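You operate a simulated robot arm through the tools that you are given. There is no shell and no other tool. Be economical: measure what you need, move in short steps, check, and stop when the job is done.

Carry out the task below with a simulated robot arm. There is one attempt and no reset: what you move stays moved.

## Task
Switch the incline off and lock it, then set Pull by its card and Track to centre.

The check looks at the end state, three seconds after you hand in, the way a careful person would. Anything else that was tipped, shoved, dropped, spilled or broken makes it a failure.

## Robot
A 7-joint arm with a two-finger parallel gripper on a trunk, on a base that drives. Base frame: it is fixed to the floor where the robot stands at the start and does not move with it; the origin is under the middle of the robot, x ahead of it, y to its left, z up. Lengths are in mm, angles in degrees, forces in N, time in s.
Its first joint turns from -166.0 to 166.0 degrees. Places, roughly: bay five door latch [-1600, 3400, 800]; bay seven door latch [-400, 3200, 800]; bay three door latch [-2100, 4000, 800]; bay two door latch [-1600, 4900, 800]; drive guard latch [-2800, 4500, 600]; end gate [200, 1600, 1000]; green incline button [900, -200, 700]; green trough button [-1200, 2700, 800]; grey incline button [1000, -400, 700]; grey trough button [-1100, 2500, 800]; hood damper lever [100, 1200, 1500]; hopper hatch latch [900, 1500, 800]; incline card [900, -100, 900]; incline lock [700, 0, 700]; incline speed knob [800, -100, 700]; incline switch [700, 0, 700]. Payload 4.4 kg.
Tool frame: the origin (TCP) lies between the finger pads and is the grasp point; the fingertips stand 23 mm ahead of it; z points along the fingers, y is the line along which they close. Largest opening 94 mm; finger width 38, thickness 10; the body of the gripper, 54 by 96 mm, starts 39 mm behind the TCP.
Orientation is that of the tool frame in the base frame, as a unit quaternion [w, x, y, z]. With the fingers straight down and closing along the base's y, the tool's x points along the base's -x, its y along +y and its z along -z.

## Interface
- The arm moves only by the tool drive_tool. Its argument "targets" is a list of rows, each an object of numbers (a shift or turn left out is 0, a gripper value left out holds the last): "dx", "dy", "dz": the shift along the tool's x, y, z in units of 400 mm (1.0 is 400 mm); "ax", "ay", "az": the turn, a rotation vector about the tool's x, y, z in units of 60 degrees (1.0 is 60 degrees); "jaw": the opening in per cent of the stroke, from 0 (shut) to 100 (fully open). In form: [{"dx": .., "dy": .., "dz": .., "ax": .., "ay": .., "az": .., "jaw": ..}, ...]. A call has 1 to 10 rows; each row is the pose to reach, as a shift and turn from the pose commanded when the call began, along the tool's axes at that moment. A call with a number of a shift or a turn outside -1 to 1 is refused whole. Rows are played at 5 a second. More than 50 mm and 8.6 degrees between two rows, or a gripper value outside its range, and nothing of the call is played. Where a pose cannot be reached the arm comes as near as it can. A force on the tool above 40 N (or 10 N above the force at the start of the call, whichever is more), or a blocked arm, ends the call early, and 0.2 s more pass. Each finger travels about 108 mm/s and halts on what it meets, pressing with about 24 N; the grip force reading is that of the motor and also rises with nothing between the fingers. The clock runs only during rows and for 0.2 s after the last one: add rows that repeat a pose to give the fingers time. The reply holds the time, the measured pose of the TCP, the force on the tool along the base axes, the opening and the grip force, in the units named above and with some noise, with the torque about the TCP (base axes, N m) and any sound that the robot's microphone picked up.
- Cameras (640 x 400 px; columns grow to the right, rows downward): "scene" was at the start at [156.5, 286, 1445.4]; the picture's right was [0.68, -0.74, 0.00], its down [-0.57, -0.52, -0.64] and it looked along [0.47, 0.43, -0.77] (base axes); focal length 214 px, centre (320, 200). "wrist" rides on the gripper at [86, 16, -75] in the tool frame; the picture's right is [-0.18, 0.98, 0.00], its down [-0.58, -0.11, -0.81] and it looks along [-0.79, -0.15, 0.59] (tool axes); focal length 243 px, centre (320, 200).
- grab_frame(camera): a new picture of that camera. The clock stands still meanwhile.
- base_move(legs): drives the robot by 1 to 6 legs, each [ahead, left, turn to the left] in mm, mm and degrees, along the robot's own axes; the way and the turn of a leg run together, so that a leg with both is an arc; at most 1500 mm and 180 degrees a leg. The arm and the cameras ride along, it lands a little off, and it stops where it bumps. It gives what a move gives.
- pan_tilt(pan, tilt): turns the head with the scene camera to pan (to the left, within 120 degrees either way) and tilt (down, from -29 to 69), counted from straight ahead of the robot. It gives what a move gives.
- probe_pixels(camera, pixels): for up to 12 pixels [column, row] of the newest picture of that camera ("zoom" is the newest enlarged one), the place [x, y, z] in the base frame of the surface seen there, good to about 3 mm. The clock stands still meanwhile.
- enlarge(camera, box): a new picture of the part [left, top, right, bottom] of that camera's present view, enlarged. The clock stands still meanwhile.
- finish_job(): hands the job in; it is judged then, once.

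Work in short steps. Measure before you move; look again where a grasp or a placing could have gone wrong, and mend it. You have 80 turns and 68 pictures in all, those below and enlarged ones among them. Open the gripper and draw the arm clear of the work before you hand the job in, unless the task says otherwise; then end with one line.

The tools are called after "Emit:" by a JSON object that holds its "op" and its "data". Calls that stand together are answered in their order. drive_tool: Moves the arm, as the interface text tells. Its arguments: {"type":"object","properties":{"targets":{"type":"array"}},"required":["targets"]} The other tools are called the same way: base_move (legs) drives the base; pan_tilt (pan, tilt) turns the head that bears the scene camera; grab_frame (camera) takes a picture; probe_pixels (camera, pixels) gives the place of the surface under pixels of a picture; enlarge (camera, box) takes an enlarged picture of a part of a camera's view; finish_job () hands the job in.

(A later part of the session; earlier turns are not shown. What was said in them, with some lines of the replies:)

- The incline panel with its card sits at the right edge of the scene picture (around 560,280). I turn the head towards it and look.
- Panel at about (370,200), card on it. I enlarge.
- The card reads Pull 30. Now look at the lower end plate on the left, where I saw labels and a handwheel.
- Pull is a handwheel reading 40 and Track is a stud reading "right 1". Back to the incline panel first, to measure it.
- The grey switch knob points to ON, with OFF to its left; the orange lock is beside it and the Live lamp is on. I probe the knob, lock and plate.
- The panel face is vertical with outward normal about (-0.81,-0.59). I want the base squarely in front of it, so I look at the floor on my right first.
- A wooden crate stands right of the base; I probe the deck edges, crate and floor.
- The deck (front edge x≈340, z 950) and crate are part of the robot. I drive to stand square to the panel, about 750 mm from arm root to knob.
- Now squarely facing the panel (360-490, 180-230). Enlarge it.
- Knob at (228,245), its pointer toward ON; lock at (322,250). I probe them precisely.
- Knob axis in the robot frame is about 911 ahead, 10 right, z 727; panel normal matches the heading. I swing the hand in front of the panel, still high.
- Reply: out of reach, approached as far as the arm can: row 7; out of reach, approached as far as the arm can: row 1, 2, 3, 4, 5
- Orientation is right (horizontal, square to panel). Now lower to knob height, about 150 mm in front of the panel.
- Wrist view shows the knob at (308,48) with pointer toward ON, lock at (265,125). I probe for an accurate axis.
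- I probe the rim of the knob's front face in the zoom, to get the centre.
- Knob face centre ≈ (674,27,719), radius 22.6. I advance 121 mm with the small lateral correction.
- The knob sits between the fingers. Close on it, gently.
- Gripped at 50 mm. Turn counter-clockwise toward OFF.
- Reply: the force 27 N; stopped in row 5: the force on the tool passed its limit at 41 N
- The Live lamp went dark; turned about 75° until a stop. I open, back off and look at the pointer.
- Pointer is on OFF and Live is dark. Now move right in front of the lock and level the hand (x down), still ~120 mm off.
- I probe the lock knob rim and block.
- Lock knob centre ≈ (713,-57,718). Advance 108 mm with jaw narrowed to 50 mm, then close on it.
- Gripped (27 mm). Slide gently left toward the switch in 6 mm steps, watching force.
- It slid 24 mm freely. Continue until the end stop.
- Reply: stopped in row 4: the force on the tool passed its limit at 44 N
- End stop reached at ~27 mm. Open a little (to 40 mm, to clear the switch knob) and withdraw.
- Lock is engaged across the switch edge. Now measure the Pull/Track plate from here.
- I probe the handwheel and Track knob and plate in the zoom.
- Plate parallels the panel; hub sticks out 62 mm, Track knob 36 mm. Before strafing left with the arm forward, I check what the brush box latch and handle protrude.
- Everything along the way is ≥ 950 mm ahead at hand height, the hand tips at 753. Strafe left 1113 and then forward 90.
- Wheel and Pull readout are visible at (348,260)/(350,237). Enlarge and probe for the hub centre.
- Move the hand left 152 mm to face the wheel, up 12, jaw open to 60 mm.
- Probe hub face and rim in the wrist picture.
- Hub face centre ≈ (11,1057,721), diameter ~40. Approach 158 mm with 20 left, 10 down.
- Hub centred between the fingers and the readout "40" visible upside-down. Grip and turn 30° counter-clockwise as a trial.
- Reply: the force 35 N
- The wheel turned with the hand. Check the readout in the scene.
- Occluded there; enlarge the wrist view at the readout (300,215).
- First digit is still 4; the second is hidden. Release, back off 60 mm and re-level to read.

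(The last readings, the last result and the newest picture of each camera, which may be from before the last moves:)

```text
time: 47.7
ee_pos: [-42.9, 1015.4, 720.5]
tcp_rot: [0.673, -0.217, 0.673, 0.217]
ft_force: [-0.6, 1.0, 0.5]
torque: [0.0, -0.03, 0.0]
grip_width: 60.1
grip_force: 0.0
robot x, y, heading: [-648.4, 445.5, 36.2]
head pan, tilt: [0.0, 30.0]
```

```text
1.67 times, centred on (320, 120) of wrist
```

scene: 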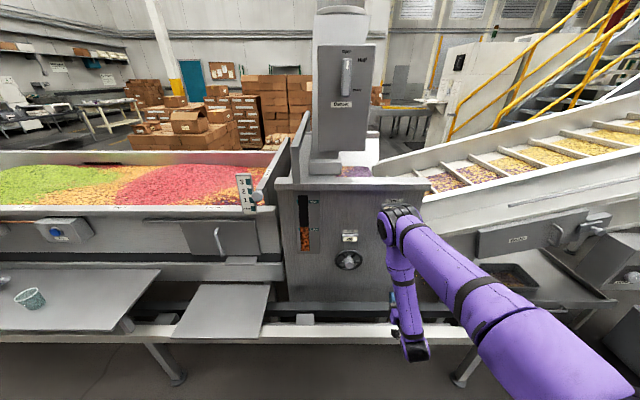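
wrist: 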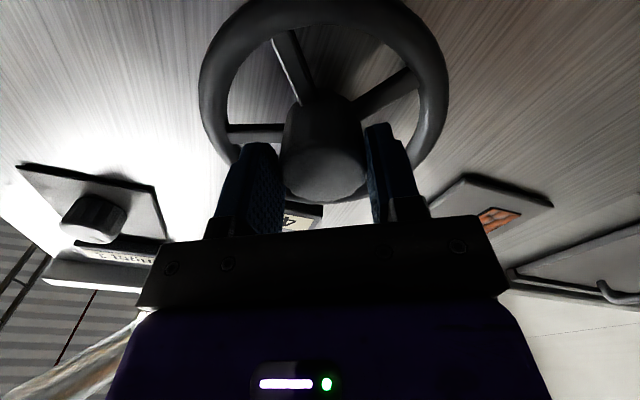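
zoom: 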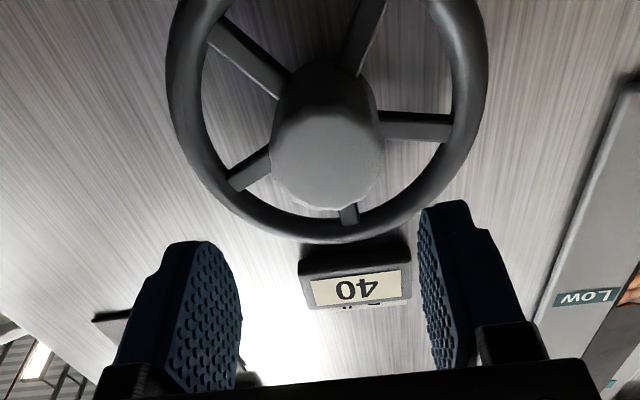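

Still 40 after ~30°. Next cycle: pre-rotate clockwise 60°, grip, turn 60° counter-clockwise ending level so the readout stays visible.

Emit:
{"op": "drive_tool", "data": {"targets": [{"az": 0.14}, {"az": 0.28}, {"az": 0.42}, {"az": 0.56}, {"az": 0.7}, {"az": 0.84}, {"az": 0.98, "dz": 0.04}, {"az": 0.98, "dz": 0.1}, {"az": 0.98, "dz": 0.155}, {"az": 0.98, "dz": 0.155}]}}

Emit:
{"op": "drive_tool", "data": {"targets": [{"jaw": 50}, {"jaw": 42}, {"jaw": 34}, {"jaw": 32}, {"jaw": 32}]}}

Emit:
{"op": "drive_tool", "data": {"targets": [{"az": -0.12}, {"az": -0.24}, {"az": -0.36}, {"az": -0.48}, {"az": -0.6}, {"az": -0.72}, {"az": -0.84}, {"az": -0.98}, {"az": -0.98}]}}

Emit:
{"op": "grab_frame", "data": {"camera": "wrist"}}

```text
time: 49.9
ee_pos: [8.0, 1052.4, 720.7]
tcp_rot: [0.481, 0.144, 0.693, 0.518]
ft_force: [0.0, -0.2, 0.1]
torque: [-0.01, -0.03, 0.0]
grip_width: 60.1
grip_force: 0.1
robot x, y, heading: [-649.0, 449.6, 36.2]
head pan, tilt: [0.0, 30.0]
```

```text
time: 51.1
ee_pos: [8.2, 1053.0, 722.0]
tcp_rot: [0.48, 0.143, 0.692, 0.519]
ft_force: [-1.2, 5.0, 9.9]
torque: [0.44, -0.53, 0.47]
grip_width: 43.7
grip_force: 44.9
robot x, y, heading: [-648.5, 448.4, 36.1]
head pan, tilt: [0.0, 30.0]
```

```text
time: 53.0
ee_pos: [6.1, 1055.1, 720.4]
tcp_rot: [0.673, -0.216, 0.673, 0.218]
ft_force: [-2.6, -0.2, 2.9]
torque: [0.15, -0.25, 0.43]
grip_width: 43.3
grip_force: 44.7
robot x, y, heading: [-652.0, 448.4, 36.2]
head pan, tilt: [0.0, 30.0]
stopped in row 9: the force on the tool passed its limit at 42 N (the readings are from after the stop); the commanded pose is now the measured one
```

```text
29 pictures are left
```

wrist: 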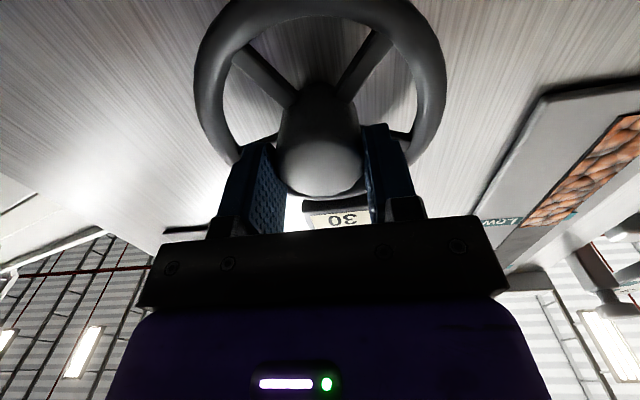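

Reads 30. Release, back off and verify.

Emit:
{"op": "drive_tool", "data": {"targets": [{"jaw": 50}, {"jaw": 64}, {"jaw": 64}, {"dz": -0.1}, {"dz": -0.2}, {"dz": -0.3}, {"dz": -0.35}]}}

Emit:
{"op": "enlarge", "data": {"camera": "wrist", "box": [200, 0, 440, 150]}}

```text
time: 54.6
ee_pos: [-106.3, 971.5, 721.9]
tcp_rot: [0.673, -0.216, 0.673, 0.217]
ft_force: [-0.4, 0.3, -0.2]
torque: [0.0, 0.02, -0.01]
grip_width: 60.1
grip_force: 0.1
robot x, y, heading: [-650.3, 448.0, 36.0]
head pan, tilt: [0.0, 30.0]
```

```text
2.67 times, centred on (320, 75) of wrist
```

zoom: 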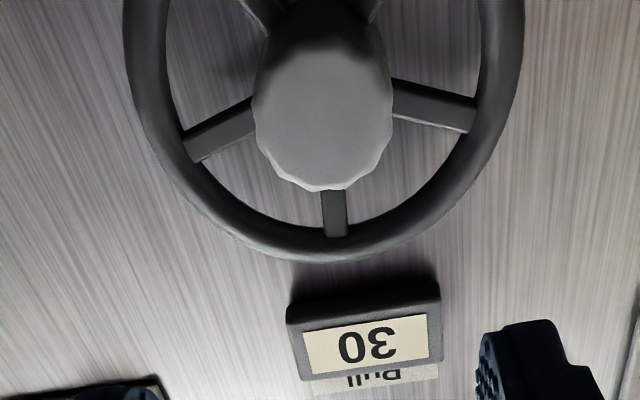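

Pull reads 30. Now move right ~181 and up ~185 to face the Track knob.

Emit:
{"op": "drive_tool", "data": {"targets": [{"dx": -0.07, "dy": -0.07}, {"dx": -0.14, "dy": -0.14}, {"dx": -0.21, "dy": -0.21}, {"dx": -0.28, "dy": -0.28}, {"dx": -0.35, "dy": -0.35}, {"dx": -0.41, "dy": -0.41}, {"dx": -0.455, "dy": -0.45}, {"dx": -0.455, "dy": -0.45}]}}

Emit:
{"op": "enlarge", "data": {"camera": "wrist", "box": [200, 0, 440, 150]}}

```text
time: 56.4
ee_pos: [-0.5, 824.5, 902.9]
tcp_rot: [0.673, -0.217, 0.673, 0.217]
ft_force: [-0.3, 0.5, -0.7]
torque: [0.03, 0.02, 0.0]
grip_width: 60.1
grip_force: 0.1
robot x, y, heading: [-651.1, 446.7, 36.0]
head pan, tilt: [0.0, 30.0]
```

```text
2.67 times, centred on (320, 75) of wrist
```

zoom: 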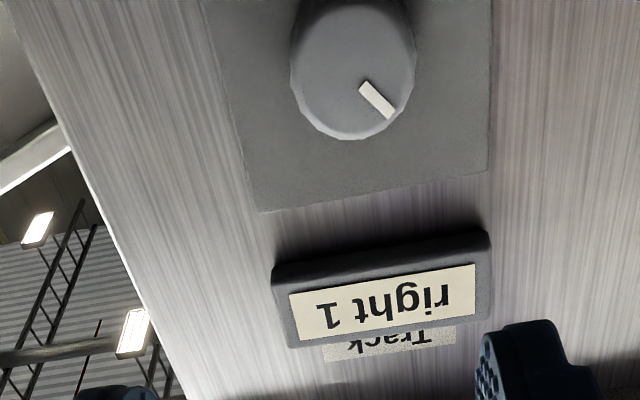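

Pointer sits ~45° left of top, readout "right 1". Probe the knob face.

Emit:
{"op": "probe_pixels", "data": {"camera": "zoom", "pixels": [[350, 75], [302, 75], [404, 75], [350, 25], [350, 128], [315, 110], [390, 30], [260, 150]]}}

```text
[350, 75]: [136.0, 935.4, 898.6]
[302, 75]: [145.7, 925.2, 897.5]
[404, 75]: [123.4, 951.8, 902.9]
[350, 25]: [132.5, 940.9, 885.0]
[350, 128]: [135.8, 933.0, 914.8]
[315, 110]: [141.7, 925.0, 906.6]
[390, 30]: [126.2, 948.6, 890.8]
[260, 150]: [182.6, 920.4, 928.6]
```

Knob face centre ≈ (135,937,898). Pre-rotate 45° counter-clockwise while approaching, so a clockwise trial turn ends level.

Emit:
{"op": "drive_tool", "data": {"targets": [{"dx": 0.012, "dy": 0.029, "az": -0.13}, {"dx": 0.012, "dy": 0.029, "az": -0.26}, {"dx": 0.012, "dy": 0.029, "az": -0.39}, {"dx": 0.012, "dy": 0.029, "dz": 0.05, "az": -0.52}, {"dx": 0.012, "dy": 0.029, "dz": 0.14, "az": -0.65}, {"dx": 0.012, "dy": 0.029, "dz": 0.23, "az": -0.75}, {"dx": 0.012, "dy": 0.029, "dz": 0.32, "az": -0.75}, {"dx": 0.012, "dy": 0.029, "dz": 0.4, "az": -0.75}, {"dx": 0.012, "dy": 0.029, "dz": 0.435, "az": -0.75}, {"dx": 0.012, "dy": 0.029, "dz": 0.435, "az": -0.75}]}}

Emit:
{"op": "grab_frame", "data": {"camera": "wrist"}}

```text
time: 58.6
ee_pos: [134.1, 936.5, 897.9]
tcp_rot: [0.705, -0.458, 0.539, -0.058]
ft_force: [-0.4, 0.6, 0.2]
torque: [-0.03, -0.01, -0.03]
grip_width: 60.3
grip_force: 0.3
robot x, y, heading: [-653.2, 449.0, 36.0]
head pan, tilt: [0.0, 30.0]
```

```text
26 pictures are left
```

wrist: 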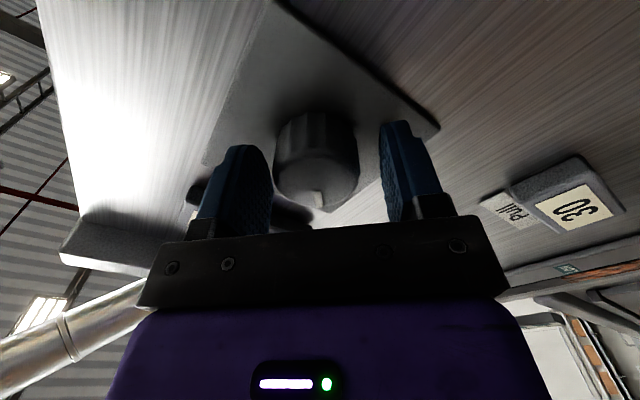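

Aligned; Pull still 30. Grip and turn clockwise in steps to level.

Emit:
{"op": "drive_tool", "data": {"targets": [{"jaw": 50}, {"jaw": 42}, {"jaw": 34}, {"jaw": 28}, {"jaw": 28}]}}

Emit:
{"op": "drive_tool", "data": {"targets": [{"az": 0.12}, {"az": 0.24}, {"az": 0.36}, {"az": 0.48}, {"az": 0.6}, {"az": 0.75}, {"az": 0.75}]}}

Emit:
{"op": "grab_frame", "data": {"camera": "wrist"}}

Emit:
{"op": "enlarge", "data": {"camera": "scene", "box": [340, 180, 440, 260]}}

```text
time: 59.8
ee_pos: [134.3, 934.1, 898.2]
tcp_rot: [0.706, -0.457, 0.538, -0.058]
ft_force: [13.3, -8.9, 15.4]
torque: [-0.31, 0.46, -0.08]
grip_width: 41.6
grip_force: 44.7
robot x, y, heading: [-652.3, 450.3, 36.3]
head pan, tilt: [0.0, 30.0]
```

```text
refused: row 6 steps farther than a row can; nothing moved
```

```text
25 pictures are left
```

wrist: 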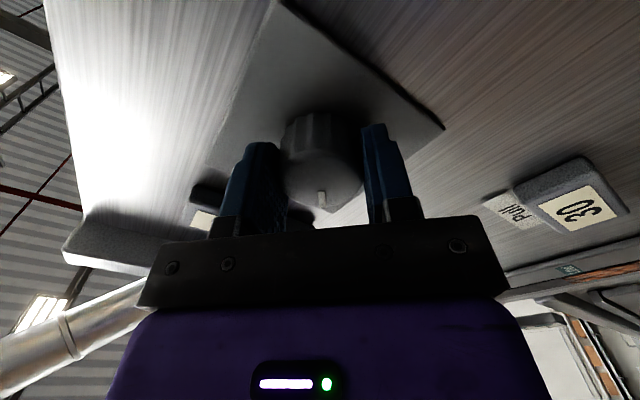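

```text
5.00 times, centred on (390, 220) of scene
```

zoom: 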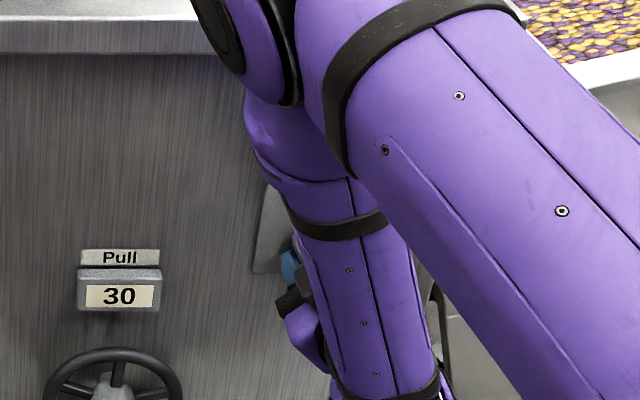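

Gripped at 41 mm; that turn call was refused for a too-large step. Retry with smaller steps.

Emit:
{"op": "drive_tool", "data": {"targets": [{"az": 0.12}, {"az": 0.24}, {"az": 0.36}, {"az": 0.48}, {"az": 0.6}, {"az": 0.7}, {"az": 0.76}, {"az": 0.76}]}}

Emit:
{"op": "enlarge", "data": {"camera": "wrist", "box": [200, 60, 440, 240]}}

```text
time: 61.6
ee_pos: [132.6, 935.1, 898.1]
tcp_rot: [0.672, -0.212, 0.674, 0.22]
ft_force: [24.0, -8.1, 10.0]
torque: [-0.11, 0.21, 0.68]
grip_width: 41.6
grip_force: 45.2
robot x, y, heading: [-654.8, 449.6, 36.3]
head pan, tilt: [0.0, 30.0]
```

```text
2.22 times, centred on (320, 150) of wrist
```

zoom: 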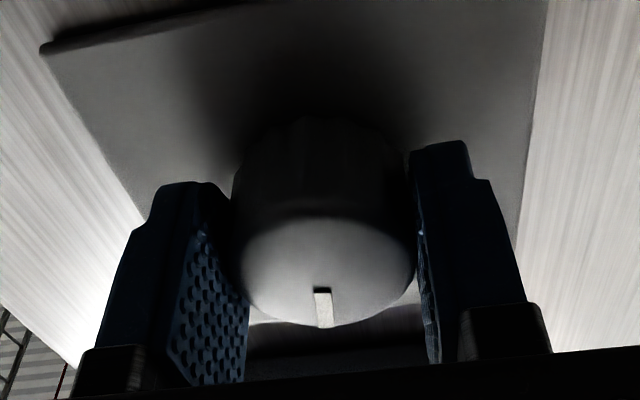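

Knob turned 45°, pointer now at top; the readout is hidden. Release and back off to read it.

Emit:
{"op": "drive_tool", "data": {"targets": [{"jaw": 50}, {"jaw": 64}, {"jaw": 64}, {"dz": -0.1}, {"dz": -0.2}, {"dz": -0.3}, {"dz": -0.4}]}}

Emit:
{"op": "enlarge", "data": {"camera": "wrist", "box": [200, 0, 440, 150]}}

```text
time: 63.2
ee_pos: [3.5, 842.2, 898.8]
tcp_rot: [0.672, -0.213, 0.674, 0.22]
ft_force: [0.2, -0.8, -0.2]
torque: [0.01, -0.03, -0.01]
grip_width: 60.2
grip_force: 0.0
robot x, y, heading: [-649.0, 451.6, 36.2]
head pan, tilt: [0.0, 30.0]
```

```text
2.67 times, centred on (320, 75) of wrist
```

zoom: 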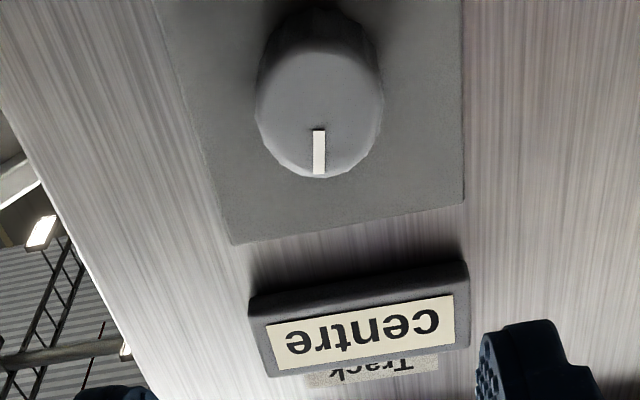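

Track reads "centre". I open the gripper, back the base off 250 mm, and take a final look at plate and panel.

Emit:
{"op": "drive_tool", "data": {"targets": [{"jaw": 80}, {"jaw": 100}, {"jaw": 100}]}}

Emit:
{"op": "base_move", "data": {"legs": [[-250, 0, 0]]}}

Emit:
{"op": "pan_tilt", "data": {"pan": -15, "tilt": 25}}

Emit:
{"op": "grab_frame", "data": {"camera": "scene"}}

```text
time: 64.0
ee_pos: [3.1, 843.7, 898.2]
tcp_rot: [0.672, -0.213, 0.674, 0.221]
ft_force: [0.1, 0.0, -0.1]
torque: [0.03, 0.03, -0.03]
grip_width: 94.0
grip_force: 0.0
robot x, y, heading: [-653.1, 449.3, 36.1]
head pan, tilt: [0.0, 30.0]
```

```text
time: 65.8
ee_pos: [-200.2, 694.8, 898.5]
tcp_rot: [0.672, -0.214, 0.674, 0.221]
ft_force: [0.2, 0.1, -0.2]
torque: [0.01, -0.01, -0.02]
grip_width: 94.0
grip_force: 0.1
robot x, y, heading: [-854.1, 299.0, 36.5]
head pan, tilt: [0.0, 30.0]
```

```text
time: 66.6
ee_pos: [-199.9, 695.8, 897.5]
tcp_rot: [0.672, -0.213, 0.674, 0.22]
ft_force: [1.0, 0.6, 0.8]
torque: [-0.03, -0.01, -0.01]
grip_width: 94.0
grip_force: 0.0
robot x, y, heading: [-854.5, 301.5, 36.1]
head pan, tilt: [-15.0, 25.0]
```

```text
21 pictures are left
```

scene: 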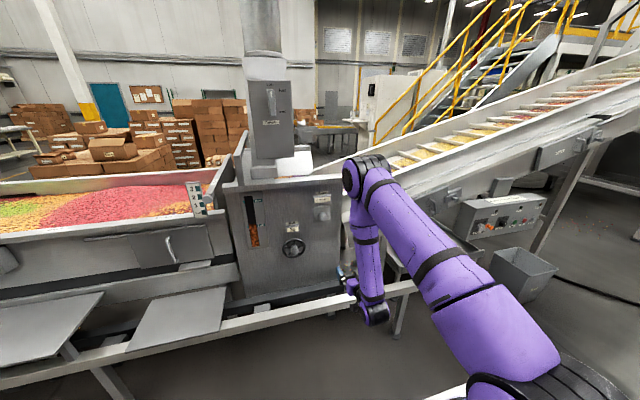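

Emit:
{"op": "enlarge", "data": {"camera": "scene", "box": [440, 180, 560, 250]}}

Emit:
{"op": "enlarge", "data": {"camera": "scene", "box": [240, 180, 350, 260]}}

```text
5.33 times, centred on (500, 215) of scene
```

zoom: 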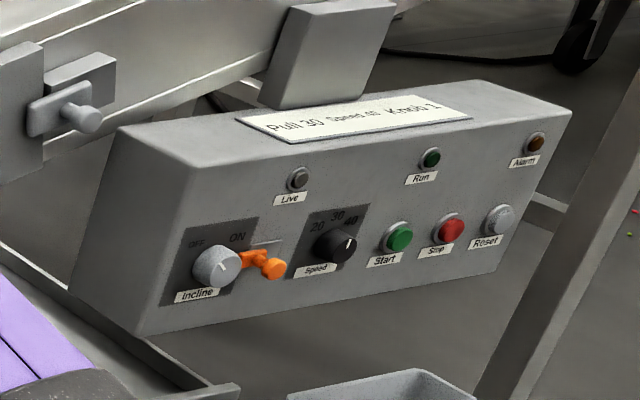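

```text
5.00 times, centred on (295, 220) of scene
```

zoom: 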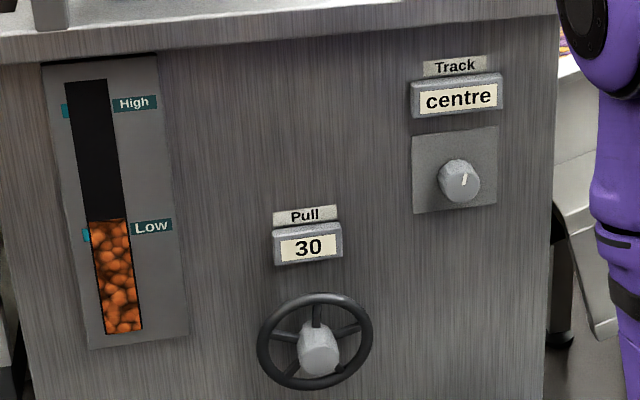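

All four states hold: switch OFF, lock slid over, Pull 30, Track centre; the arm is clear and open. Handing in.

Emit:
{"op": "finish_job", "data": {}}

```text
The job is handed in.
```

The incline is switched off and locked, Pull reads 30 as its card says, and Track reads centre; the gripper is open and the arm is clear of the work.
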